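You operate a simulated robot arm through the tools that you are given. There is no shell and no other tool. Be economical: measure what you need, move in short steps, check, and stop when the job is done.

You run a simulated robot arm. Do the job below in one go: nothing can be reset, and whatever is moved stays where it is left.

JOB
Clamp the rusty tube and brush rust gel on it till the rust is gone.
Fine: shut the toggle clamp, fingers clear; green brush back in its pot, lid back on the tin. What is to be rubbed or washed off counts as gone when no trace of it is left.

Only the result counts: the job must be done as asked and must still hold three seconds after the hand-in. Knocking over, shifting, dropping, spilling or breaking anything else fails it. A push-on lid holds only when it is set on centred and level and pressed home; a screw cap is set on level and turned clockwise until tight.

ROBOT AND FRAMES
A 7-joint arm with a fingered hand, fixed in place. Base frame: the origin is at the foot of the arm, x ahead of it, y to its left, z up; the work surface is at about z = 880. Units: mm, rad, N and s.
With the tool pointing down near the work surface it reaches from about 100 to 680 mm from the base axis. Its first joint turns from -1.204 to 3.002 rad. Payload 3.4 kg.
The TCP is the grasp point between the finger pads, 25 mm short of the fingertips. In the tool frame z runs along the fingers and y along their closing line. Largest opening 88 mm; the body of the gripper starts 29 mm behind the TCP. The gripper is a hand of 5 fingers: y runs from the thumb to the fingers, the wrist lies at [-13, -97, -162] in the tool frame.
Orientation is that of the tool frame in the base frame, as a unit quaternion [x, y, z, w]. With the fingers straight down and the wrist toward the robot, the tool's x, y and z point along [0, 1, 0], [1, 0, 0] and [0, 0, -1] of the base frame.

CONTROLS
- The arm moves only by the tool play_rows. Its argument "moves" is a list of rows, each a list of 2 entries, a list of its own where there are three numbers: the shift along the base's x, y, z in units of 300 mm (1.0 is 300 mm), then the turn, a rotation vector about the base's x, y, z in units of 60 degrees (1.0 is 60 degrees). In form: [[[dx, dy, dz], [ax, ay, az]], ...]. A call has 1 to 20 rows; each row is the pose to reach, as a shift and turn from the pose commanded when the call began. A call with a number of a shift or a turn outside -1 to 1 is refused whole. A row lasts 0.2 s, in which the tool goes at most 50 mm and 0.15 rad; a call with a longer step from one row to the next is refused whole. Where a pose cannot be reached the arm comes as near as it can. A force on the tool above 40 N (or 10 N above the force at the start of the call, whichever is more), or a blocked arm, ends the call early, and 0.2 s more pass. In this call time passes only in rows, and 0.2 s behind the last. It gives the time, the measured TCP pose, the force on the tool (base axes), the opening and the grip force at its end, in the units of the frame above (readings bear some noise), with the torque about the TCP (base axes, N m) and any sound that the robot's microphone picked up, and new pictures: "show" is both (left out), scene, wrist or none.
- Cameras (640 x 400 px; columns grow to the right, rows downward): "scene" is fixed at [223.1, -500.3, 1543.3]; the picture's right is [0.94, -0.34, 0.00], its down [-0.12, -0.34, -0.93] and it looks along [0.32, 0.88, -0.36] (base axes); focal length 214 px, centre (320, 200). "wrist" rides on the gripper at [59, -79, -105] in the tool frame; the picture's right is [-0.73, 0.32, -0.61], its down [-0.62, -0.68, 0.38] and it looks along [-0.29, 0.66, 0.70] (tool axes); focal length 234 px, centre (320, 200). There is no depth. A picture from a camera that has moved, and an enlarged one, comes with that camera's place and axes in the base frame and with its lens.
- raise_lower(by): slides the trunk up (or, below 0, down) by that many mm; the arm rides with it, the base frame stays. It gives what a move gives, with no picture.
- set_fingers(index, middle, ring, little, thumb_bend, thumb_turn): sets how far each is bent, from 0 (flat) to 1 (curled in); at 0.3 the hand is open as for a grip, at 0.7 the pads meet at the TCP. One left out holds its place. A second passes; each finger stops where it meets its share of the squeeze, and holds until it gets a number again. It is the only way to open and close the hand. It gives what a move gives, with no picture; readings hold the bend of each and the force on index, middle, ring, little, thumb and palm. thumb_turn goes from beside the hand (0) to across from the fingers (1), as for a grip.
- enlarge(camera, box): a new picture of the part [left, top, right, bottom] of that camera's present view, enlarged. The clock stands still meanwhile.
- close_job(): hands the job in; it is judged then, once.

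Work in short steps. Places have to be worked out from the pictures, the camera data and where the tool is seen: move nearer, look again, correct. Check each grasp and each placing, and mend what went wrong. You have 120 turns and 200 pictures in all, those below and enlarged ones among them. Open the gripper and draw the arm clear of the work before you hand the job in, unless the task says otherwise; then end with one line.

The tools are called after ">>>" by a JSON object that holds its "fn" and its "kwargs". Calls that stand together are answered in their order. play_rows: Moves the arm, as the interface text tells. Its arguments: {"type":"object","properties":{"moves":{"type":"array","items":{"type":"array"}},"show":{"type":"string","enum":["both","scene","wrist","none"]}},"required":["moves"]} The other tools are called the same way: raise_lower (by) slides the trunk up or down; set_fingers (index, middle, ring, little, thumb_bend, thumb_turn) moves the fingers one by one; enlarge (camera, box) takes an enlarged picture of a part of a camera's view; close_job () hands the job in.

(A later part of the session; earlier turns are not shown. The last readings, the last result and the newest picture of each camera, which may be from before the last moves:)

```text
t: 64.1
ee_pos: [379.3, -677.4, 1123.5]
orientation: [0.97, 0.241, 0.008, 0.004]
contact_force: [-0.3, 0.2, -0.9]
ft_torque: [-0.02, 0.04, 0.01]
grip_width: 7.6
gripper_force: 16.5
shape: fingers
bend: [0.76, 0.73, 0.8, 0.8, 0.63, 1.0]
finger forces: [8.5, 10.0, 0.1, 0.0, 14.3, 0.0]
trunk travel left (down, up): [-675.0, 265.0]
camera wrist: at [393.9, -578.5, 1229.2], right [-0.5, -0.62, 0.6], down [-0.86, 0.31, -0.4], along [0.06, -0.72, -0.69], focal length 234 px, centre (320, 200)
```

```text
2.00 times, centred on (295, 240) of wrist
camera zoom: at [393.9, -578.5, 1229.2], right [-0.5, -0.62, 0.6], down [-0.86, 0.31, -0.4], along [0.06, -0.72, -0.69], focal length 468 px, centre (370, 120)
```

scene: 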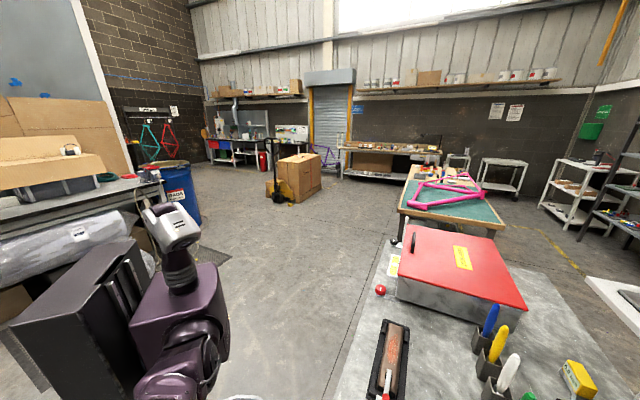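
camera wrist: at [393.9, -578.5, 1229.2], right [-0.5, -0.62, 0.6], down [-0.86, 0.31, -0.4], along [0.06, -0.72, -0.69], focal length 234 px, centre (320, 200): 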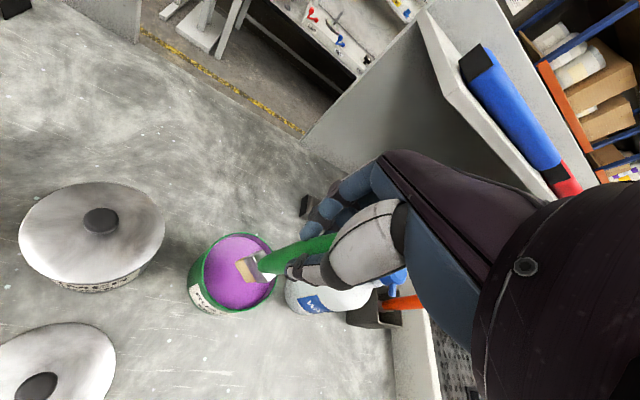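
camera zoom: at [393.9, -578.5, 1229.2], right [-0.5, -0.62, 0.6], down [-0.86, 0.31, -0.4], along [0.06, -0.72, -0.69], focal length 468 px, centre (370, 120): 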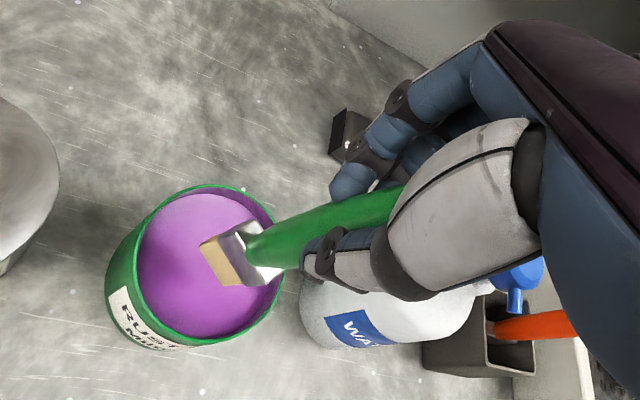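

The bristles are almost centred over the gel; I shift 9 mm outward and dip down to tip z≈925.

>>> {"fn": "play_rows", "kwargs": {"moves": [[[0, -0.033, 0], [0, 0, 0]], [[0, -0.033, -0.08], [0, 0, 0]], [[0, -0.033, -0.15], [0, 0, 0]], [[0, -0.033, -0.21], [0, 0, 0]]], "show": "none"}}

>>> {"fn": "enlarge", "kwargs": {"camera": "wrist", "box": [170, 140, 420, 340]}}

```text
t: 65.1
ee_pos: [376.5, -681.9, 1071.1]
orientation: [0.97, 0.242, 0.011, 0.013]
contact_force: [1.0, -0.7, 39.9]
ft_torque: [-0.54, 0.16, 0.16]
grip_width: 0.1
gripper_force: 47.7
shape: fingers
bend: [0.77, 0.76, 0.83, 0.8, 0.71, 0.98]
finger forces: [20.9, 16.4, 32.6, 0.0, 25.3, 0.0]
trunk travel left (down, up): [-675.0, 265.0]
```

```text
2.00 times, centred on (295, 240) of wrist
camera zoom: at [390.4, -580.5, 1175.2], right [-0.51, -0.61, 0.6], down [-0.86, 0.3, -0.41], along [0.07, -0.73, -0.68], focal length 468 px, centre (370, 120)
```

zoom: 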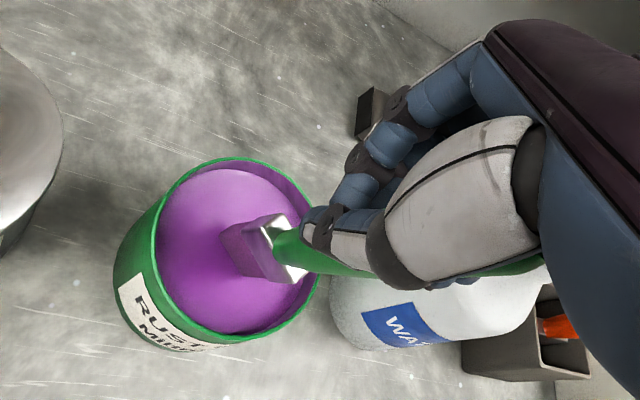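

The bristles are loaded purple, but they bottomed with 40 N. I lift straight out at once and check the brush's seat in the hand.

>>> {"fn": "play_rows", "kwargs": {"moves": [[[0, 0.01, 0.06], [0, 0, 0]], [[0, 0.01, 0.14], [0, 0, 0]], [[0, 0.015, 0.22], [0, 0, 0]]], "show": "wrist"}}

>>> {"fn": "enlarge", "kwargs": {"camera": "wrist", "box": [170, 140, 420, 340]}}

```text
t: 65.9
ee_pos: [379.6, -680.4, 1128.5]
orientation: [0.971, 0.241, 0.008, 0.004]
contact_force: [0.4, 0.1, -1.3]
ft_torque: [-0.01, 0.04, -0.02]
grip_width: 0.0
gripper_force: 9.2
shape: fingers
bend: [0.77, 0.74, 0.82, 0.8, 0.7, 0.98]
finger forces: [0.0, 5.6, 8.1, 0.0, 5.5, 0.0]
trunk travel left (down, up): [-675.0, 265.0]
camera wrist: at [393.8, -581.4, 1232.7], right [-0.5, -0.62, 0.6], down [-0.86, 0.31, -0.4], along [0.06, -0.72, -0.69], focal length 234 px, centre (320, 200)
```

wrist: 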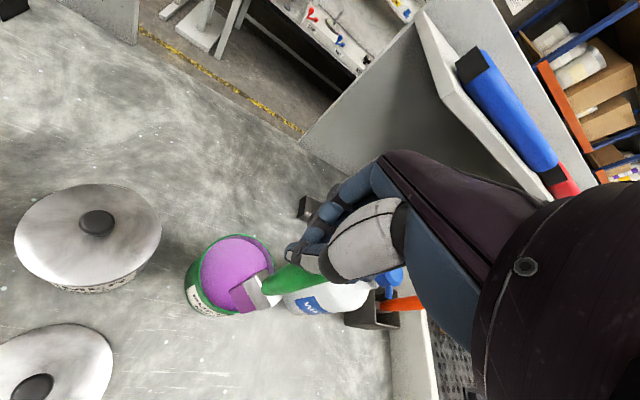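

```text
2.00 times, centred on (295, 240) of wrist
camera zoom: at [393.8, -581.4, 1232.7], right [-0.5, -0.62, 0.6], down [-0.86, 0.31, -0.4], along [0.06, -0.72, -0.69], focal length 468 px, centre (370, 120)
```

zoom: 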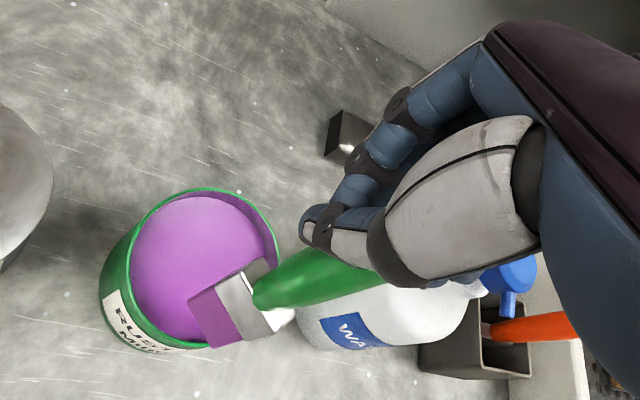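

The brush slid to the middle/ring fingers and the hold is lighter. I tighten the grip right here.

>>> {"fn": "set_fingers", "kwargs": {"middle": 0.95, "ring": 0.95, "thumb_bend": 0.9}}

>>> {"fn": "enlarge", "kwargs": {"camera": "wrist", "box": [170, 140, 420, 340]}}

```text
t: 66.9
ee_pos: [378.9, -680.2, 1130.1]
orientation: [0.971, 0.241, 0.008, 0.005]
contact_force: [0.6, 0.1, -0.3]
ft_torque: [0.02, 0.0, -0.03]
grip_width: 0.0
gripper_force: 18.3
shape: fingers
bend: [0.77, 0.83, 0.95, 0.8, 0.77, 0.98]
finger forces: [0.1, 9.0, 9.3, 0.0, 12.4, 5.9]
trunk travel left (down, up): [-675.0, 265.0]
```

```text
2.00 times, centred on (295, 240) of wrist
camera zoom: at [393.7, -581.6, 1233.5], right [-0.5, -0.62, 0.6], down [-0.86, 0.31, -0.4], along [0.06, -0.72, -0.69], focal length 468 px, centre (370, 120)
```

zoom: 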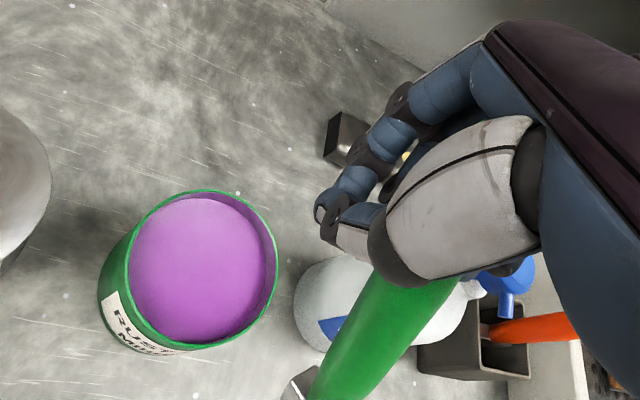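

The brush swung sideways in the hand. I look at the full wrist and scene pictures to see how it lies.

>>> {"fn": "play_rows", "kwargs": {"moves": [[[0, 0.02, 0.02], [0, 0, 0]]], "show": "wrist"}}

>>> {"fn": "enlarge", "kwargs": {"camera": "wrist", "box": [220, 200, 420, 400]}}

```text
t: 67.3
ee_pos: [378.6, -673.3, 1135.7]
orientation: [0.97, 0.242, 0.009, 0.006]
contact_force: [-0.2, 1.7, -0.4]
ft_torque: [0.04, -0.01, 0.02]
grip_width: 0.1
gripper_force: 18.3
shape: fingers
bend: [0.77, 0.83, 0.95, 0.8, 0.77, 0.98]
finger forces: [0.1, 8.9, 9.3, 0.0, 12.5, 5.7]
trunk travel left (down, up): [-675.0, 265.0]
camera wrist: at [393.3, -574.6, 1239.8], right [-0.5, -0.62, 0.6], down [-0.86, 0.31, -0.4], along [0.06, -0.72, -0.69], focal length 234 px, centre (320, 200)
```

wrist: 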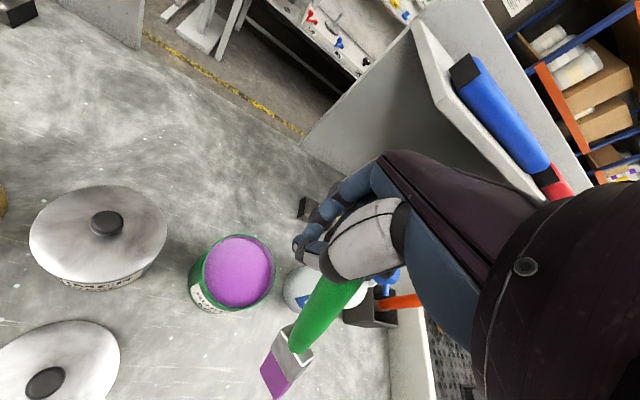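

```text
2.00 times, centred on (320, 300) of wrist
camera zoom: at [393.3, -574.6, 1239.8], right [-0.5, -0.62, 0.6], down [-0.86, 0.31, -0.4], along [0.06, -0.72, -0.69], focal length 468 px, centre (320, 0)
```

zoom: 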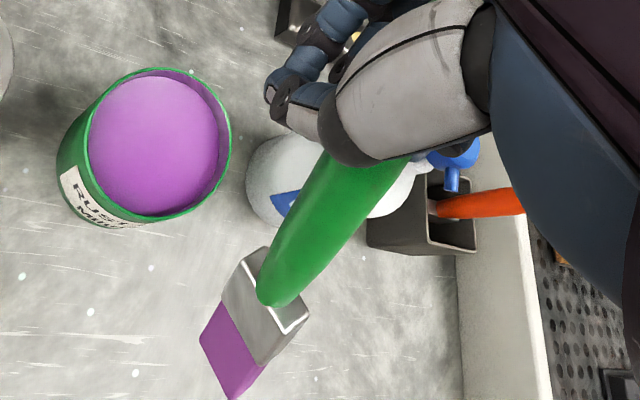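

The brush is firmly held (fingers, thumb and palm) but leans about 33° toward the wrist side. I'll tilt the hand outward by that angle so the brush hangs vertical, moving away from the tin at the same time.

>>> {"fn": "play_rows", "kwargs": {"moves": [[[0, 0.06, 0.02], [-0.07, -0.12, 0]], [[0, 0.14, 0.03], [-0.135, -0.24, 0]], [[0.02, 0.24, 0.04], [-0.2, -0.36, 0]], [[0.05, 0.34, 0.05], [-0.27, -0.48, 0]]]}}

```text
t: 68.3
ee_pos: [396.5, -571.9, 1150.8]
orientation: [0.927, 0.232, 0.216, 0.201]
contact_force: [0.3, -0.3, -0.9]
ft_torque: [0.02, -0.02, 0.01]
grip_width: 0.0
gripper_force: 18.1
shape: fingers
bend: [0.77, 0.83, 0.95, 0.8, 0.77, 0.98]
finger forces: [0.0, 8.4, 9.1, 0.0, 12.9, 5.7]
trunk travel left (down, up): [-675.0, 265.0]
camera wrist: at [364.5, -448.1, 1218.4], right [-0.77, -0.47, 0.43], down [-0.54, 0.13, -0.83], along [0.34, -0.87, -0.36], focal length 234 px, centre (320, 200)
```

scene: 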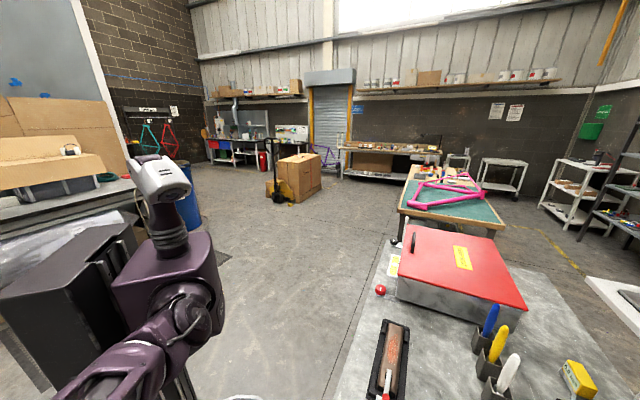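
wrist: 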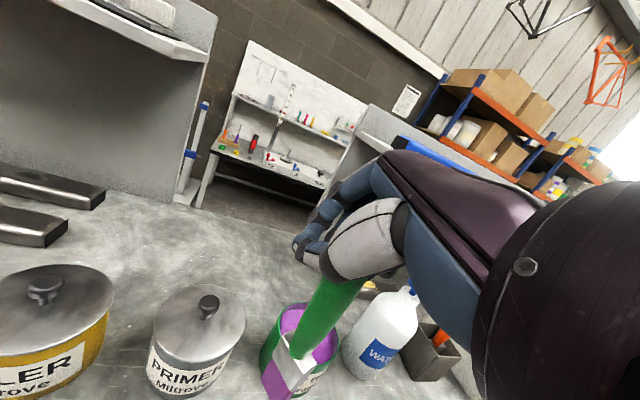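

The brush now hangs vertically as seen in the picture. I carry it toward the tube, passing between the pots and the clamp handle.

>>> {"fn": "play_rows", "kwargs": {"moves": [[[0.1, 0.08, 0], [0, 0, 0.05]], [[0.2, 0.16, 0], [0, 0, 0.1]], [[0.3, 0.25, 0], [0, 0, 0.15]], [[0.4, 0.34, 0], [0, 0, 0.2]], [[0.48, 0.46, 0], [0, 0, 0.25]], [[0.55, 0.58, 0], [0, 0, 0.3]], [[0.6, 0.7, 0], [0, 0, 0.35]]], "show": "none"}}

>>> {"fn": "play_rows", "kwargs": {"moves": [[[0.02, 0.12, 0], [0, 0, 0]], [[0.04, 0.26, 0], [0, 0, 0]], [[0.05, 0.4, 0], [0, 0, 0]], [[0.06, 0.53, 0], [0, 0, 0]], [[0.07, 0.64, -0.06], [0, 0, 0]]]}}

```text
t: 69.9
ee_pos: [577.6, -358.6, 1150.6]
orientation: [0.87, 0.396, 0.247, 0.157]
contact_force: [-0.2, 0.9, -0.7]
ft_torque: [-0.01, -0.01, 0.0]
grip_width: 0.1
gripper_force: 16.1
shape: fingers
bend: [0.77, 0.84, 0.95, 0.8, 0.77, 0.98]
finger forces: [0.1, 7.5, 7.7, 0.0, 11.9, 5.2]
trunk travel left (down, up): [-675.0, 265.0]
```

```text
t: 71.1
ee_pos: [597.1, -176.6, 1133.6]
orientation: [0.87, 0.398, 0.248, 0.155]
contact_force: [0.2, 0.7, -1.8]
ft_torque: [0.01, -0.04, -0.01]
grip_width: 0.1
gripper_force: 15.5
shape: fingers
bend: [0.77, 0.84, 0.96, 0.8, 0.77, 0.98]
finger forces: [0.0, 7.1, 7.7, 0.0, 12.0, 5.0]
out of reach, approached as far as the arm can: row 5
trunk travel left (down, up): [-675.0, 265.0]
camera wrist: at [524.5, -73.5, 1201.6], right [-0.54, -0.72, 0.43], down [-0.56, -0.07, -0.83], along [0.63, -0.69, -0.36], focal length 234 px, centre (320, 200)
```

scene: 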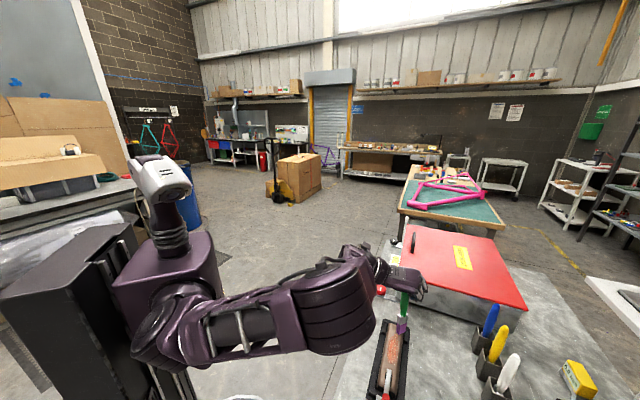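
wrist: 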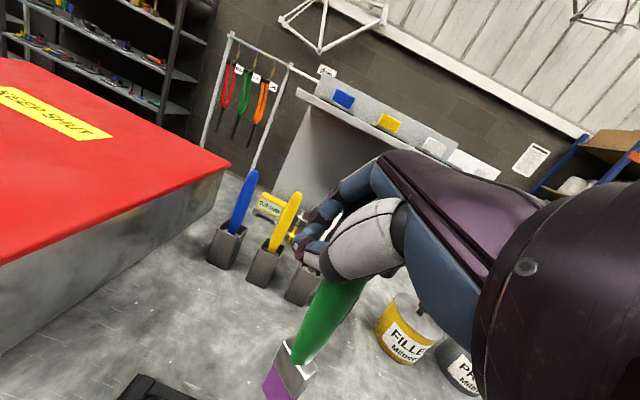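

The brush hangs over the tube. I enlarge the scene view to triangulate the bristle tip relative to the rust.

>>> {"fn": "enlarge", "kwargs": {"camera": "scene", "box": [350, 240, 450, 400]}}

>>> {"fn": "enlarge", "kwargs": {"camera": "wrist", "box": [200, 220, 400, 400]}}

```text
2.50 times, centred on (400, 320) of scene
camera zoom: at [223.1, -500.3, 1543.3], right [0.94, -0.34, 0.0], down [-0.12, -0.34, -0.93], along [0.32, 0.88, -0.36], focal length 536 px, centre (120, -100)
```

zoom: 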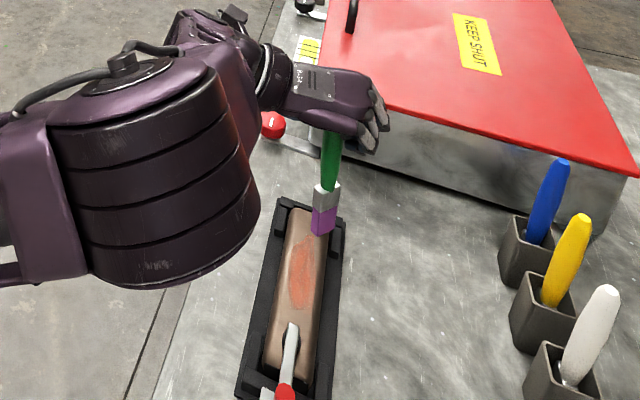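

```text
2.22 times, centred on (300, 310) of wrist
camera zoom: at [524.5, -73.5, 1201.6], right [-0.54, -0.72, 0.43], down [-0.56, -0.07, -0.83], along [0.63, -0.69, -0.36], focal length 520 px, centre (364, -44)
```

zoom: 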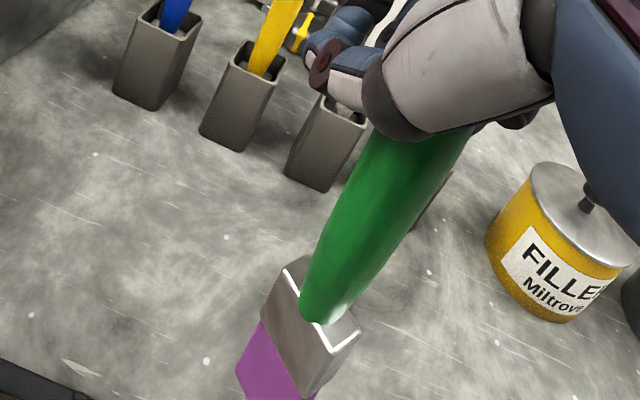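

The bristle tip is at about (569,-188,995), 139 mm below the TCP; the rust runs from (538,-203) to (607,-137) with the tube top at about z 916. I yaw the hand +17° for reach, moving to put the tip over the rust centre.

>>> {"fn": "play_rows", "kwargs": {"moves": [[[0, 0.02, 0], [0, 0, 0.1]], [[0, 0.05, 0], [0, 0, 0.2]], [[0, 0.085, -0.05], [0, 0, 0.28]], [[0, 0.085, -0.15], [0, 0, 0.28]]]}}

>>> {"fn": "enlarge", "kwargs": {"camera": "scene", "box": [350, 270, 450, 400]}}

```text
t: 72.1
ee_pos: [596.2, -153.3, 1085.1]
orientation: [0.802, 0.52, 0.268, 0.118]
contact_force: [0.2, -0.7, 0.1]
ft_torque: [0.03, 0.01, 0.02]
grip_width: 0.0
gripper_force: 15.6
shape: fingers
bend: [0.77, 0.84, 0.96, 0.8, 0.77, 0.98]
finger forces: [0.0, 6.6, 7.7, 0.0, 11.8, 4.9]
trunk travel left (down, up): [-675.0, 265.0]
camera wrist: at [497.4, -73.7, 1153.7], right [-0.32, -0.84, 0.43], down [-0.51, -0.23, -0.83], along [0.8, -0.48, -0.36], focal length 234 px, centre (320, 200)
```

scene: 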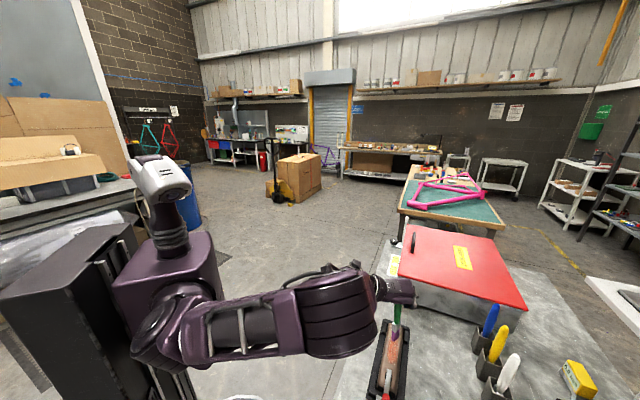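
wrist: 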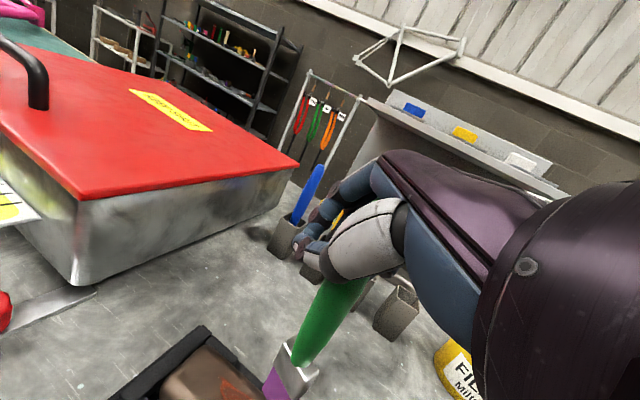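

```text
3.08 times, centred on (400, 335) of scene
camera zoom: at [223.1, -500.3, 1543.3], right [0.94, -0.34, 0.0], down [-0.12, -0.34, -0.93], along [0.32, 0.88, -0.36], focal length 660 px, centre (74, -215)
```

zoom: 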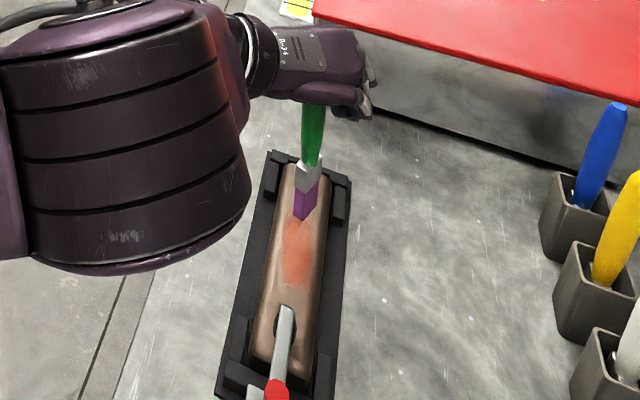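

The tip is over the rust centre at about z 946. I lower until the bristles touch lightly.

>>> {"fn": "play_rows", "kwargs": {"moves": [[[0, 0, -0.06], [0, 0, 0]], [[0, 0, -0.085], [0, 0, 0]], [[0, 0, -0.095], [0, 0, 0]]], "show": "none"}}

>>> {"fn": "enlarge", "kwargs": {"camera": "scene", "box": [350, 270, 450, 400]}}

```text
t: 72.9
ee_pos: [595.9, -153.2, 1058.7]
orientation: [0.802, 0.519, 0.268, 0.121]
contact_force: [0.8, 0.5, -0.6]
ft_torque: [-0.01, -0.05, -0.03]
grip_width: 0.0
gripper_force: 15.5
shape: fingers
bend: [0.77, 0.84, 0.96, 0.8, 0.77, 0.98]
finger forces: [0.1, 6.7, 7.8, 0.0, 11.9, 4.9]
trunk travel left (down, up): [-675.0, 265.0]
```

```text
3.08 times, centred on (400, 335) of scene
camera zoom: at [223.1, -500.3, 1543.3], right [0.94, -0.34, 0.0], down [-0.12, -0.34, -0.93], along [0.32, 0.88, -0.36], focal length 660 px, centre (74, -215)
```

zoom: 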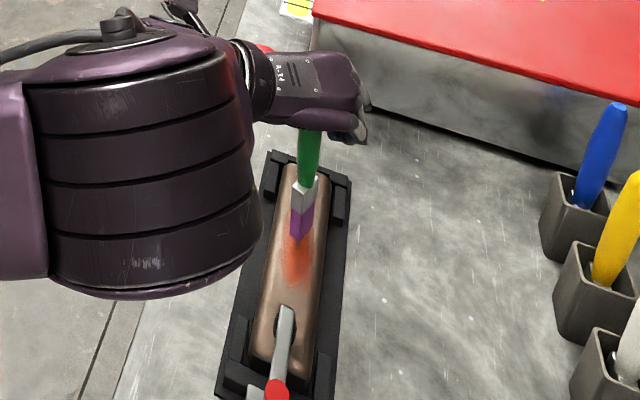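

No contact yet. I lower in 3 mm steps until a light force shows.

>>> {"fn": "play_rows", "kwargs": {"moves": [[[0, 0, -0.01], [0, 0, 0]]], "show": "none"}}

>>> {"fn": "play_rows", "kwargs": {"moves": [[[0, 0, -0.01], [0, 0, 0]]], "show": "none"}}

>>> {"fn": "play_rows", "kwargs": {"moves": [[[0, 0, -0.01], [0, 0, 0]]], "show": "none"}}

```text
t: 73.3
ee_pos: [597.0, -153.1, 1056.3]
orientation: [0.803, 0.519, 0.268, 0.119]
contact_force: [0.6, -0.5, -0.4]
ft_torque: [0.01, -0.01, -0.01]
grip_width: 0.2
gripper_force: 15.7
shape: fingers
bend: [0.77, 0.84, 0.96, 0.8, 0.77, 0.98]
finger forces: [0.0, 6.7, 7.8, 0.1, 11.8, 4.9]
trunk travel left (down, up): [-675.0, 265.0]
```

```text
t: 73.7
ee_pos: [597.5, -152.1, 1053.2]
orientation: [0.803, 0.519, 0.267, 0.12]
contact_force: [0.3, -0.7, -1.2]
ft_torque: [0.02, -0.01, -0.01]
grip_width: 0.0
gripper_force: 15.8
shape: fingers
bend: [0.77, 0.84, 0.96, 0.8, 0.77, 0.98]
finger forces: [0.0, 6.8, 7.8, 0.0, 11.8, 4.9]
trunk travel left (down, up): [-675.0, 265.0]
```

```text
t: 74.1
ee_pos: [595.7, -152.2, 1051.3]
orientation: [0.802, 0.52, 0.27, 0.119]
contact_force: [0.3, -0.3, 3.0]
ft_torque: [-0.04, 0.02, 0.0]
grip_width: 0.0
gripper_force: 16.2
shape: fingers
bend: [0.77, 0.84, 0.96, 0.8, 0.77, 0.98]
finger forces: [0.0, 7.5, 7.7, 0.1, 12.1, 5.6]
trunk travel left (down, up): [-675.0, 265.0]
```

Contact at 3 N. I stroke along the tube axis back and forth over the rust with this light pressure.

>>> {"fn": "play_rows", "kwargs": {"moves": [[[-0.03, -0.03, -0.003], [0, 0, 0]], [[-0.06, -0.06, -0.003], [0, 0, 0]], [[-0.085, -0.085, -0.003], [0, 0, 0]], [[-0.05, -0.05, -0.003], [0, 0, 0]], [[-0.015, -0.015, -0.003], [0, 0, 0]], [[0.02, 0.02, -0.003], [0, 0, 0]], [[0.055, 0.055, -0.003], [0, 0, 0]], [[0.09, 0.09, -0.003], [0, 0, 0]], [[0.115, 0.115, -0.003], [0, 0, 0]], [[0.08, 0.08, -0.003], [0, 0, 0]], [[0.045, 0.045, -0.003], [0, 0, 0]], [[0.01, 0.01, -0.003], [0, 0, 0]], [[-0.025, -0.025, -0.003], [0, 0, 0]]], "show": "none"}}

>>> {"fn": "enlarge", "kwargs": {"camera": "scene", "box": [350, 290, 430, 400]}}

```text
t: 76.9
ee_pos: [589.1, -159.5, 1050.4]
orientation: [0.803, 0.519, 0.268, 0.121]
contact_force: [0.5, 1.1, 2.8]
ft_torque: [0.03, 0.03, -0.02]
grip_width: 0.1
gripper_force: 20.9
shape: fingers
bend: [0.77, 0.85, 0.96, 0.8, 0.77, 0.98]
finger forces: [0.0, 8.5, 12.6, 0.0, 14.6, 5.3]
out of reach, approached as far as the arm can: row 7, 8, 9, 10, 11
trunk travel left (down, up): [-675.0, 265.0]
```

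```text
3.64 times, centred on (390, 345) of scene
camera zoom: at [223.1, -500.3, 1543.3], right [0.94, -0.34, 0.0], down [-0.12, -0.34, -0.93], along [0.32, 0.88, -0.36], focal length 780 px, centre (66, -327)
```

zoom: 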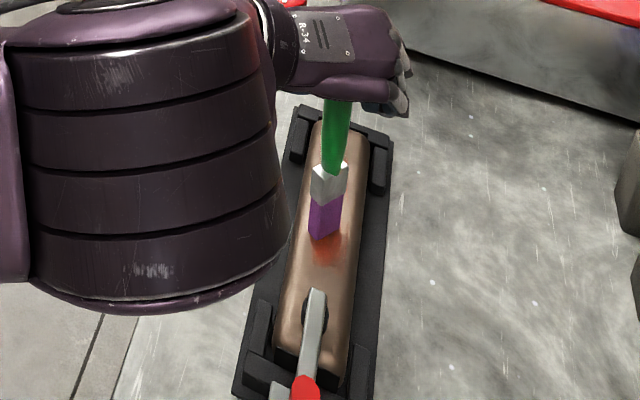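

The rust is shrinking. I lift slightly and look at what is left.

>>> {"fn": "play_rows", "kwargs": {"moves": [[[0, 0, 0.06], [0, 0, 0]], [[0.03, 0.03, 0.17], [0, 0, 0]]], "show": "wrist"}}

>>> {"fn": "enlarge", "kwargs": {"camera": "scene", "box": [350, 290, 430, 400]}}

```text
t: 77.5
ee_pos: [599.3, -150.8, 1100.4]
orientation: [0.803, 0.52, 0.267, 0.12]
contact_force: [0.5, -0.2, -0.8]
ft_torque: [0.01, -0.04, 0.0]
grip_width: 0.1
gripper_force: 19.7
shape: fingers
bend: [0.77, 0.85, 0.96, 0.8, 0.77, 0.98]
finger forces: [0.0, 6.1, 12.5, 0.0, 14.9, 5.2]
trunk travel left (down, up): [-675.0, 265.0]
camera wrist: at [500.2, -72.8, 1168.0], right [-0.32, -0.84, 0.43], down [-0.51, -0.23, -0.83], along [0.8, -0.48, -0.36], focal length 234 px, centre (320, 200)
```

wrist: 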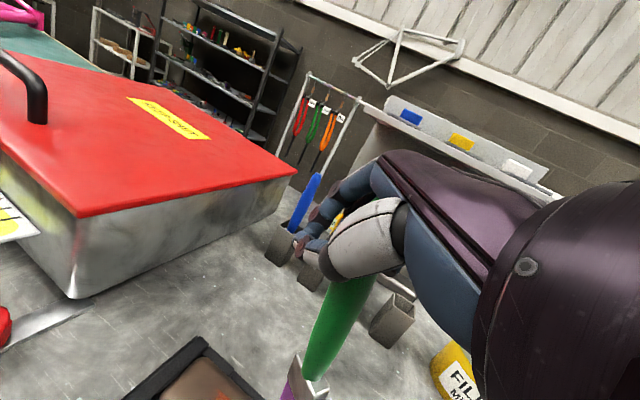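

```text
3.64 times, centred on (390, 345) of scene
camera zoom: at [223.1, -500.3, 1543.3], right [0.94, -0.34, 0.0], down [-0.12, -0.34, -0.93], along [0.32, 0.88, -0.36], focal length 780 px, centre (66, -327)
```

zoom: 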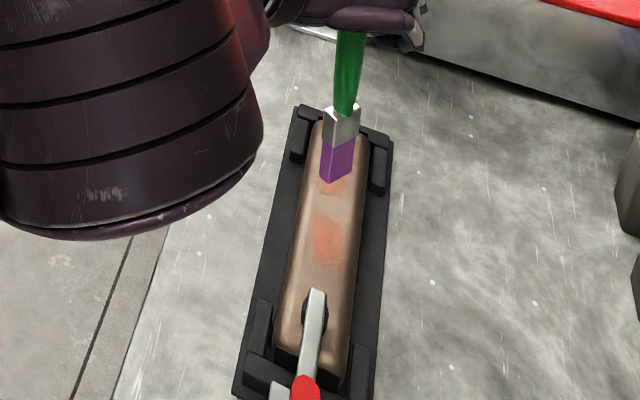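

Most of the upper part is clean; traces remain around (555,-186) and (585,-150). I do more strokes there with slightly more pressure and a little sideways spread.

>>> {"fn": "play_rows", "kwargs": {"moves": [[[-0.05, -0.05, -0.1], [0, 0, 0]], [[-0.06, -0.06, -0.165], [0, 0, 0]], [[-0.09, -0.09, -0.175], [0, 0, 0]], [[-0.12, -0.125, -0.175], [0, 0, 0]], [[-0.08, -0.09, -0.175], [0, 0, 0]], [[-0.04, -0.04, -0.175], [0, 0, 0]], [[-0.06, -0.08, -0.175], [0, 0, 0]], [[-0.1, -0.13, -0.175], [0, 0, 0]], [[-0.12, -0.12, -0.175], [0, 0, 0]], [[-0.09, -0.08, -0.175], [0, 0, 0]], [[-0.05, -0.035, -0.175], [0, 0, 0]], [[-0.01, 0.0, -0.175], [0, 0, 0]], [[0.03, 0.03, -0.175], [0, 0, 0]], [[0.0, 0.0, -0.175], [0, 0, 0]], [[0.03, 0.03, -0.175], [0, 0, 0]], [[-0.01, -0.01, -0.175], [0, 0, 0]], [[0, 0, -0.08], [0, 0, 0]], [[0.04, 0.04, 0], [0, 0, 0]]], "show": "none"}}

>>> {"fn": "enlarge", "kwargs": {"camera": "scene", "box": [350, 290, 430, 400]}}

```text
t: 81.3
ee_pos: [609.7, -138.0, 1102.3]
orientation: [0.803, 0.519, 0.267, 0.12]
contact_force: [-0.2, 0.4, -0.1]
ft_torque: [-0.02, -0.03, 0.02]
grip_width: 0.0
gripper_force: 21.1
shape: fingers
bend: [0.77, 0.85, 0.97, 0.8, 0.77, 0.97]
finger forces: [0.1, 5.6, 14.9, 0.0, 16.1, 5.1]
out of reach, approached as far as the arm can: row 13, 15
trunk travel left (down, up): [-675.0, 265.0]
```

```text
3.64 times, centred on (390, 345) of scene
camera zoom: at [223.1, -500.3, 1543.3], right [0.94, -0.34, 0.0], down [-0.12, -0.34, -0.93], along [0.32, 0.88, -0.36], focal length 780 px, centre (66, -327)
```

zoom: 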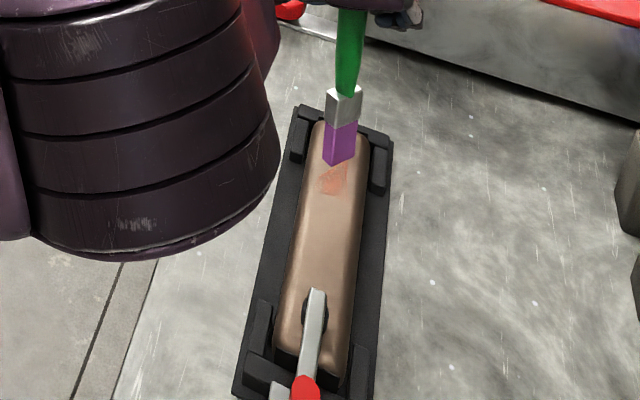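

The lower part is clean; what's left is near the far end, (593,-147) to (609,-135). I yaw the hand another +20° to reach it, keeping the tip over that spot.

>>> {"fn": "play_rows", "kwargs": {"moves": [[[0, 0.01, 0], [0, 0, 0.12]], [[0, 0.025, 0], [0, 0, 0.24]], [[0.0, 0.035, 0], [0, 0, 0.333]], [[0.0, 0.035, -0.1], [0, 0, 0.333]]], "show": "wrist"}}

>>> {"fn": "enlarge", "kwargs": {"camera": "scene", "box": [350, 290, 430, 400]}}

```text
t: 82.3
ee_pos: [612.8, -128.9, 1068.4]
orientation: [0.701, 0.651, 0.282, 0.069]
contact_force: [-0.1, -0.3, -0.4]
ft_torque: [0.06, 0.0, 0.02]
grip_width: 0.0
gripper_force: 20.6
shape: fingers
bend: [0.77, 0.85, 0.97, 0.8, 0.77, 0.97]
finger forces: [0.0, 5.2, 13.9, 0.1, 15.6, 5.1]
trunk travel left (down, up): [-675.0, 265.0]
camera wrist: at [492.7, -88.8, 1137.6], right [-0.01, -0.9, 0.43], down [-0.4, -0.39, -0.83], along [0.91, -0.18, -0.36], focal length 234 px, centre (320, 200)
```

wrist: 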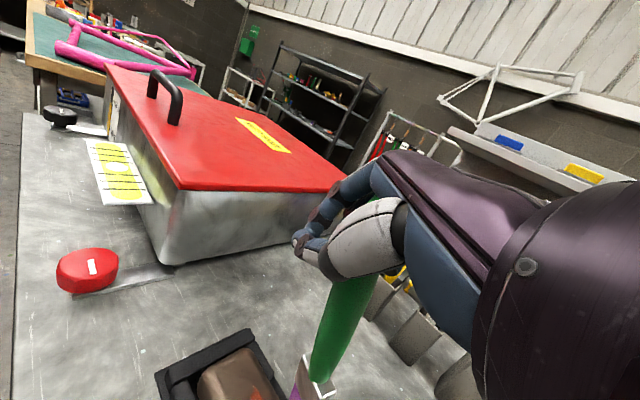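

```text
3.64 times, centred on (390, 345) of scene
camera zoom: at [223.1, -500.3, 1543.3], right [0.94, -0.34, 0.0], down [-0.12, -0.34, -0.93], along [0.32, 0.88, -0.36], focal length 780 px, centre (66, -327)
```

zoom: 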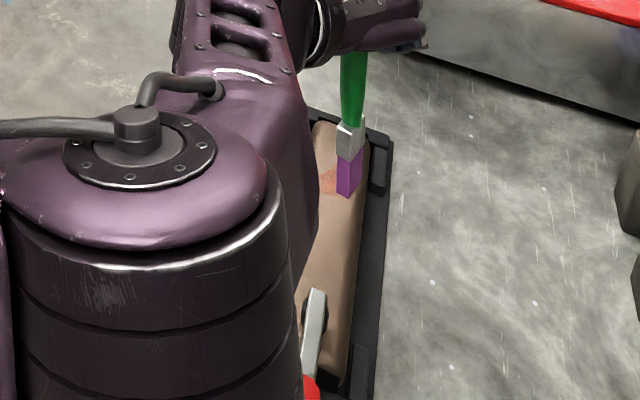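

The strokes have tilted the brush a bit (tip offset now about (-30,-41)). I shift the hand to put the tip over the remaining spot.

>>> {"fn": "play_rows", "kwargs": {"moves": [[[0.02, 0.04, 0.02], [0, 0, 0]], [[0.047, 0.083, 0.02], [0, 0, 0]]], "show": "none"}}

>>> {"fn": "enlarge", "kwargs": {"camera": "scene", "box": [370, 290, 430, 350]}}

>>> {"fn": "enlarge", "kwargs": {"camera": "wrist", "box": [140, 240, 400, 400]}}

```text
t: 82.9
ee_pos: [624.6, -102.6, 1074.3]
orientation: [0.7, 0.65, 0.285, 0.071]
contact_force: [0.0, 0.2, 0.3]
ft_torque: [0.0, -0.02, -0.03]
grip_width: 0.1
gripper_force: 19.6
shape: fingers
bend: [0.77, 0.85, 0.97, 0.8, 0.77, 0.97]
finger forces: [0.0, 5.1, 14.1, 0.0, 15.5, 5.1]
trunk travel left (down, up): [-675.0, 265.0]
```

```text
6.67 times, centred on (400, 320) of scene
camera zoom: at [223.1, -500.3, 1543.3], right [0.94, -0.34, 0.0], down [-0.12, -0.34, -0.93], along [0.32, 0.88, -0.36], focal length 1430 px, centre (-213, -600)
```

zoom: 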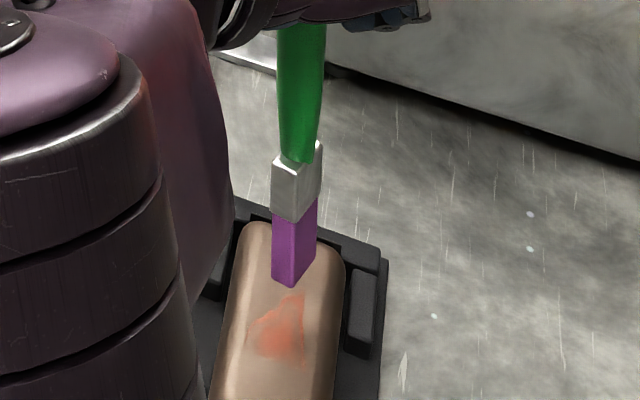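

```text
2.46 times, centred on (270, 320) of wrist
camera zoom: at [505.7, -61.7, 1142.7], right [-0.01, -0.9, 0.43], down [-0.4, -0.39, -0.83], along [0.92, -0.18, -0.36], focal length 576 px, centre (443, -95)
```

zoom: 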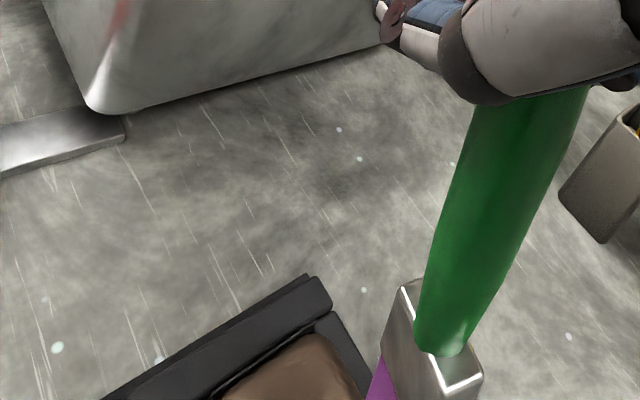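

The tip is just beyond the remaining triangle of rust (centre (592,-150)). I lower to contact and stroke back and forth across it with sideways spread.

>>> {"fn": "play_rows", "kwargs": {"moves": [[[0, 0, -0.04], [0, 0, 0]], [[0.01, 0.01, -0.07], [0, 0, 0]], [[0.01, 0.01, -0.085], [0, 0, 0]], [[-0.02, -0.02, -0.085], [0, 0, 0]], [[-0.05, -0.05, -0.085], [0, 0, 0]], [[-0.07, -0.03, -0.085], [0, 0, 0]], [[-0.04, 0.0, -0.085], [0, 0, 0]], [[-0.01, 0.03, -0.085], [0, 0, 0]], [[-0.05, -0.01, -0.085], [0, 0, 0]], [[-0.03, -0.06, -0.085], [0, 0, 0]], [[0.01, -0.02, -0.085], [0, 0, 0]], [[0.03, 0.01, -0.085], [0, 0, 0]], [[0.0, -0.02, -0.085], [0, 0, 0]], [[-0.03, -0.04, -0.085], [0, 0, 0]], [[-0.03, -0.04, 0.0], [0, 0, 0]], [[0.03, 0.03, 0.06], [0, 0, 0]]], "show": "none"}}

>>> {"fn": "enlarge", "kwargs": {"camera": "scene", "box": [370, 290, 430, 350]}}

```text
t: 86.3
ee_pos: [635.2, -92.6, 1095.3]
orientation: [0.7, 0.651, 0.284, 0.071]
contact_force: [0.8, 0.4, 0.3]
ft_torque: [0.0, 0.0, 0.0]
grip_width: 0.1
gripper_force: 19.6
shape: fingers
bend: [0.77, 0.85, 0.97, 0.8, 0.77, 0.97]
finger forces: [0.0, 5.2, 14.0, 0.1, 15.1, 5.0]
out of reach, approached as far as the arm can: row 2, 3, 4, 5, 6, 7, 8, 9, 10, 11, 12, 13, 14
trunk travel left (down, up): [-675.0, 265.0]
```

```text
6.67 times, centred on (400, 320) of scene
camera zoom: at [223.1, -500.3, 1543.3], right [0.94, -0.34, 0.0], down [-0.12, -0.34, -0.93], along [0.32, 0.88, -0.36], focal length 1430 px, centre (-213, -600)
```

zoom: 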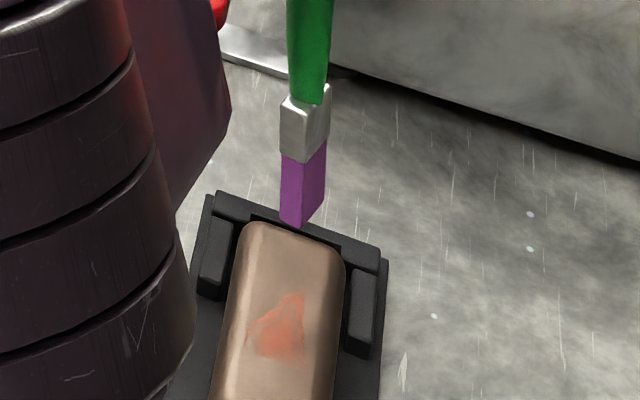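

The arm could not get low enough there, so no contact was made. I raise the tool 70 mm, then lower the trunk 80 mm for better low reach.

>>> {"fn": "play_rows", "kwargs": {"moves": [[[0, 0, 0.12], [0, 0, 0]], [[0, 0, 0.25], [0, 0, 0]]], "show": "none"}}

>>> {"fn": "raise_lower", "kwargs": {"by": -80}}

>>> {"fn": "enlarge", "kwargs": {"camera": "scene", "box": [350, 260, 450, 350]}}

```text
t: 86.9
ee_pos: [632.1, -93.2, 1169.5]
orientation: [0.701, 0.65, 0.285, 0.071]
contact_force: [0.1, 1.4, -0.3]
ft_torque: [0.02, 0.0, -0.02]
grip_width: 0.2
gripper_force: 19.9
shape: fingers
bend: [0.77, 0.85, 0.97, 0.8, 0.77, 0.97]
finger forces: [0.1, 5.2, 14.1, 0.0, 14.9, 5.0]
trunk travel left (down, up): [-675.0, 265.0]
```

```text
t: 88.0
ee_pos: [632.9, -94.1, 1088.0]
orientation: [0.7, 0.651, 0.285, 0.072]
contact_force: [-0.6, 0.4, -0.7]
ft_torque: [0.02, 0.02, 0.0]
grip_width: 0.0
gripper_force: 19.7
shape: fingers
bend: [0.77, 0.85, 0.97, 0.8, 0.77, 0.97]
finger forces: [0.0, 5.2, 14.1, 0.1, 14.9, 5.1]
trunk travel left (down, up): [-595.0, 345.0]
```

```text
4.44 times, centred on (400, 305) of scene
camera zoom: at [223.1, -500.3, 1543.3], right [0.94, -0.34, 0.0], down [-0.12, -0.34, -0.93], along [0.32, 0.88, -0.36], focal length 953 px, centre (-36, -267)
```

zoom: 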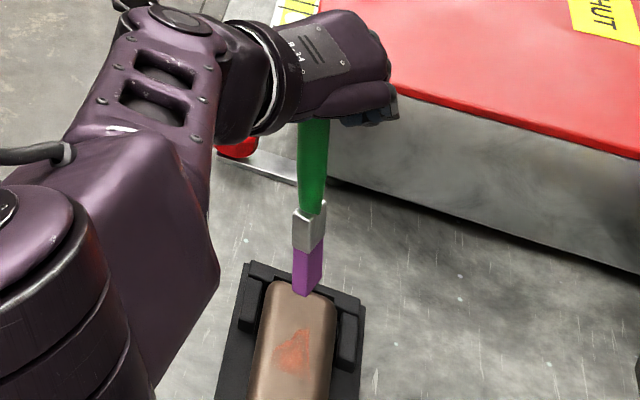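

The tip is at about (607,-134). I move it over the patch centre and lower to contact, checking reach.

>>> {"fn": "play_rows", "kwargs": {"moves": [[[-0.045, -0.05, -0.04], [0, 0, 0]], [[-0.045, -0.05, -0.09], [0, 0, 0]], [[-0.045, -0.05, -0.115], [0, 0, 0]], [[-0.045, -0.05, -0.13], [0, 0, 0]]], "show": "none"}}

>>> {"fn": "enlarge", "kwargs": {"camera": "scene", "box": [370, 290, 430, 350]}}

```text
t: 89.0
ee_pos: [621.8, -108.1, 1049.3]
orientation: [0.7, 0.651, 0.285, 0.071]
contact_force: [0.1, -0.9, 1.3]
ft_torque: [-0.03, 0.04, 0.02]
grip_width: 0.0
gripper_force: 19.6
shape: fingers
bend: [0.77, 0.85, 0.97, 0.8, 0.77, 0.97]
finger forces: [0.0, 4.8, 14.2, 0.1, 15.1, 5.2]
trunk travel left (down, up): [-595.0, 345.0]
```

```text
6.67 times, centred on (400, 320) of scene
camera zoom: at [223.1, -500.3, 1543.3], right [0.94, -0.34, 0.0], down [-0.12, -0.34, -0.93], along [0.32, 0.88, -0.36], focal length 1430 px, centre (-213, -600)
```

zoom: 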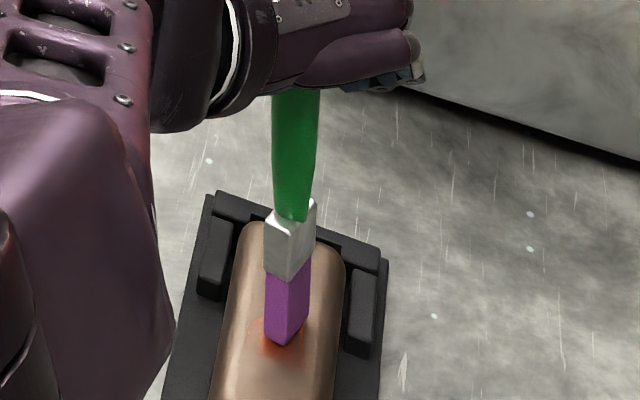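

Just touching, right on the spot. I stroke around it with about 1–2 mm more pressure.

>>> {"fn": "play_rows", "kwargs": {"moves": [[[0, 0, -0.007], [0, 0, 0]], [[0.03, 0.03, -0.007], [0, 0, 0]], [[0.0, 0.0, -0.007], [0, 0, 0]], [[-0.03, -0.03, -0.007], [0, 0, 0]], [[-0.045, -0.015, -0.007], [0, 0, 0]], [[-0.015, 0.015, -0.007], [0, 0, 0]], [[0.015, 0.045, -0.007], [0, 0, 0]], [[-0.015, 0.015, -0.007], [0, 0, 0]], [[0.0, -0.03, -0.007], [0, 0, 0]], [[0.03, 0.01, -0.007], [0, 0, 0]], [[0.055, 0.035, -0.007], [0, 0, 0]], [[0.02, 0.0, -0.007], [0, 0, 0]], [[-0.02, -0.04, -0.007], [0, 0, 0]], [[-0.03, -0.03, -0.007], [0, 0, 0]], [[0.01, 0.01, -0.007], [0, 0, 0]], [[0.06, 0.06, -0.007], [0, 0, 0]], [[0.06, 0.06, 0.05], [0, 0, 0]], [[0.1, 0.1, 0.15], [0, 0, 0]]], "show": "none"}}

>>> {"fn": "enlarge", "kwargs": {"camera": "scene", "box": [350, 290, 440, 400]}}

```text
t: 92.8
ee_pos: [650.5, -79.0, 1092.5]
orientation: [0.7, 0.651, 0.284, 0.071]
contact_force: [-0.6, -0.4, -0.7]
ft_torque: [0.04, -0.03, -0.03]
grip_width: 0.0
gripper_force: 19.8
shape: fingers
bend: [0.77, 0.85, 0.97, 0.8, 0.79, 0.96]
finger forces: [0.0, 6.2, 13.4, 0.0, 14.5, 5.9]
trunk travel left (down, up): [-595.0, 345.0]
```

```text
3.64 times, centred on (395, 345) of scene
camera zoom: at [223.1, -500.3, 1543.3], right [0.94, -0.34, 0.0], down [-0.12, -0.34, -0.93], along [0.32, 0.88, -0.36], focal length 780 px, centre (47, -327)
```

zoom: 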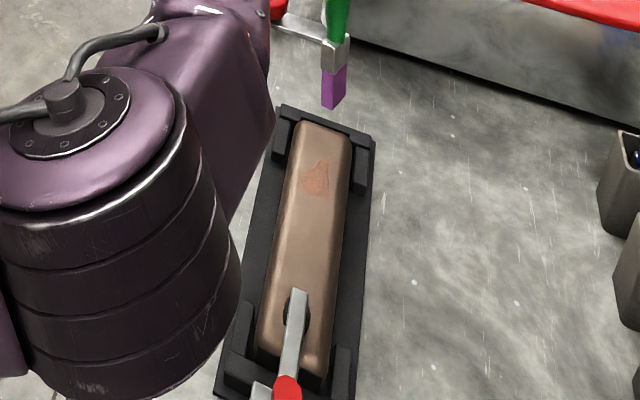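

A faint trace remains at the centre. I repeat the strokes there with a little more pressure.

>>> {"fn": "play_rows", "kwargs": {"moves": [[[-0.05, -0.05, -0.05], [0, 0, 0]], [[-0.09, -0.09, -0.12], [0, 0, 0]], [[-0.09, -0.09, -0.16], [0, 0, 0]], [[-0.12, -0.12, -0.163], [0, 0, 0]], [[-0.08, -0.08, -0.163], [0, 0, 0]], [[-0.05, -0.05, -0.163], [0, 0, 0]], [[-0.09, -0.07, -0.163], [0, 0, 0]], [[-0.13, -0.11, -0.163], [0, 0, 0]], [[-0.1, -0.08, -0.163], [0, 0, 0]], [[-0.07, -0.05, -0.163], [0, 0, 0]], [[-0.06, -0.08, -0.163], [0, 0, 0]], [[-0.1, -0.12, -0.163], [0, 0, 0]], [[-0.07, -0.09, -0.163], [0, 0, 0]], [[-0.04, -0.05, -0.163], [0, 0, 0]], [[-0.08, -0.08, -0.163], [0, 0, 0]], [[-0.12, -0.12, -0.163], [0, 0, 0]], [[-0.08, -0.08, -0.163], [0, 0, 0]], [[-0.04, -0.04, -0.163], [0, 0, 0]], [[-0.04, -0.04, -0.06], [0, 0, 0]], [[0, 0, 0], [0, 0, 0]]], "show": "none"}}

>>> {"fn": "enlarge", "kwargs": {"camera": "scene", "box": [350, 290, 440, 400]}}

```text
t: 97.0
ee_pos: [651.3, -77.9, 1093.2]
orientation: [0.701, 0.651, 0.283, 0.07]
contact_force: [0.9, -0.4, -0.7]
ft_torque: [0.03, 0.06, 0.0]
grip_width: 0.2
gripper_force: 25.4
shape: fingers
bend: [0.77, 0.86, 0.97, 0.8, 0.8, 0.95]
finger forces: [0.0, 6.2, 15.6, 0.0, 19.1, 9.5]
trunk travel left (down, up): [-595.0, 345.0]
```

```text
3.64 times, centred on (395, 345) of scene
camera zoom: at [223.1, -500.3, 1543.3], right [0.94, -0.34, 0.0], down [-0.12, -0.34, -0.93], along [0.32, 0.88, -0.36], focal length 780 px, centre (47, -327)
```

zoom: 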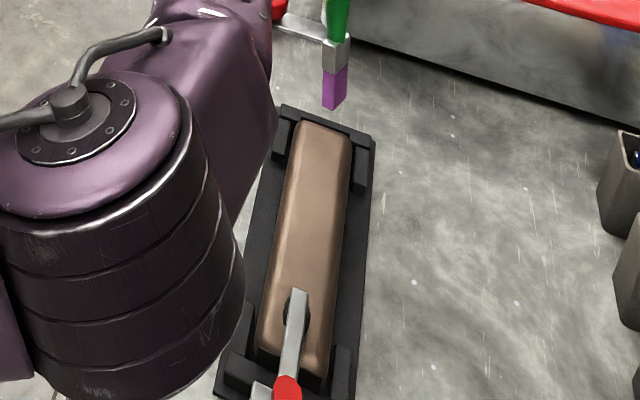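

The tube looks clean. I enlarge more to check for traces.

>>> {"fn": "enlarge", "kwargs": {"camera": "scene", "box": [375, 315, 425, 370]}}

```text
7.27 times, centred on (400, 342) of scene
camera zoom: at [223.1, -500.3, 1543.3], right [0.94, -0.34, 0.0], down [-0.12, -0.34, -0.93], along [0.32, 0.88, -0.36], focal length 1560 px, centre (-262, -836)
```

zoom: 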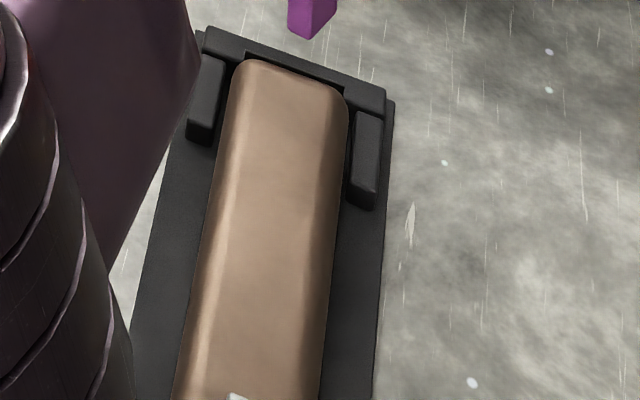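

The tube is clean. Now back to the pot: the brush leans about 13° (tip toward −y), so I raise the hand and rotate +13° about x to hang it vertical.

>>> {"fn": "play_rows", "kwargs": {"moves": [[[0, 0, 0.08], [0.07, 0.015, 0]], [[0, -0.05, 0.16], [0.15, 0.03, 0]], [[0, -0.12, 0.2], [0.22, 0.05, 0]], [[0, -0.25, 0.2], [0.22, 0.05, 0]]]}}

>>> {"fn": "enlarge", "kwargs": {"camera": "scene", "box": [360, 240, 460, 340]}}

>>> {"fn": "enlarge", "kwargs": {"camera": "wrist", "box": [200, 220, 440, 400]}}

```text
t: 98.0
ee_pos: [648.2, -156.5, 1153.7]
orientation: [0.711, 0.615, 0.339, -0.029]
contact_force: [-0.3, -0.6, -0.1]
ft_torque: [0.02, -0.04, 0.01]
grip_width: 0.0
gripper_force: 24.0
shape: fingers
bend: [0.77, 0.85, 0.97, 0.8, 0.8, 0.95]
finger forces: [0.1, 6.0, 14.9, 0.0, 17.8, 8.6]
trunk travel left (down, up): [-595.0, 345.0]
camera wrist: at [532.1, -134.8, 1234.4], right [0.01, -0.98, 0.21], down [-0.44, -0.19, -0.87], along [0.9, -0.09, -0.44], focal length 234 px, centre (320, 200)
```

scene: 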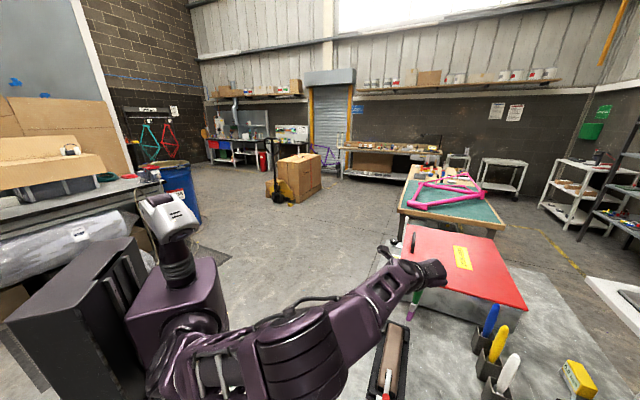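
wrist: 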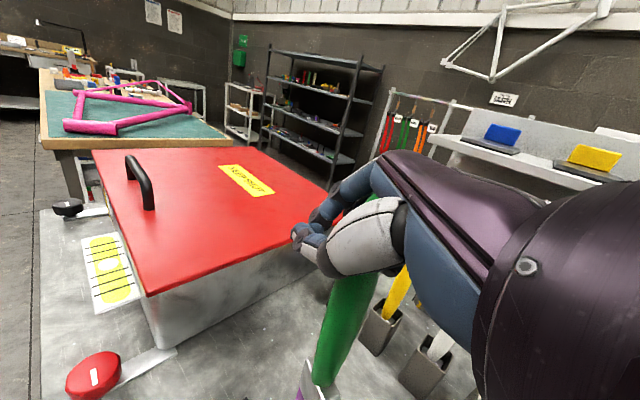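

```text
4.00 times, centred on (410, 290) of scene
camera zoom: at [223.1, -500.3, 1543.3], right [0.94, -0.34, 0.0], down [-0.12, -0.34, -0.93], along [0.32, 0.88, -0.36], focal length 858 px, centre (-40, -160)
```

zoom: 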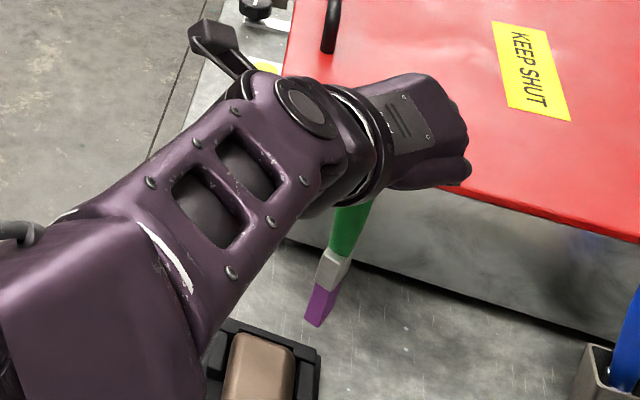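

```text
2.22 times, centred on (320, 310) of wrist
camera zoom: at [532.1, -134.8, 1234.4], right [0.01, -0.98, 0.21], down [-0.44, -0.19, -0.87], along [0.9, -0.09, -0.44], focal length 520 px, centre (320, -44)
```

zoom: 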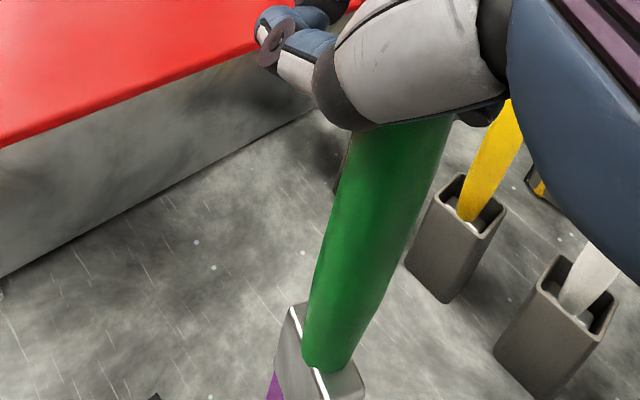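

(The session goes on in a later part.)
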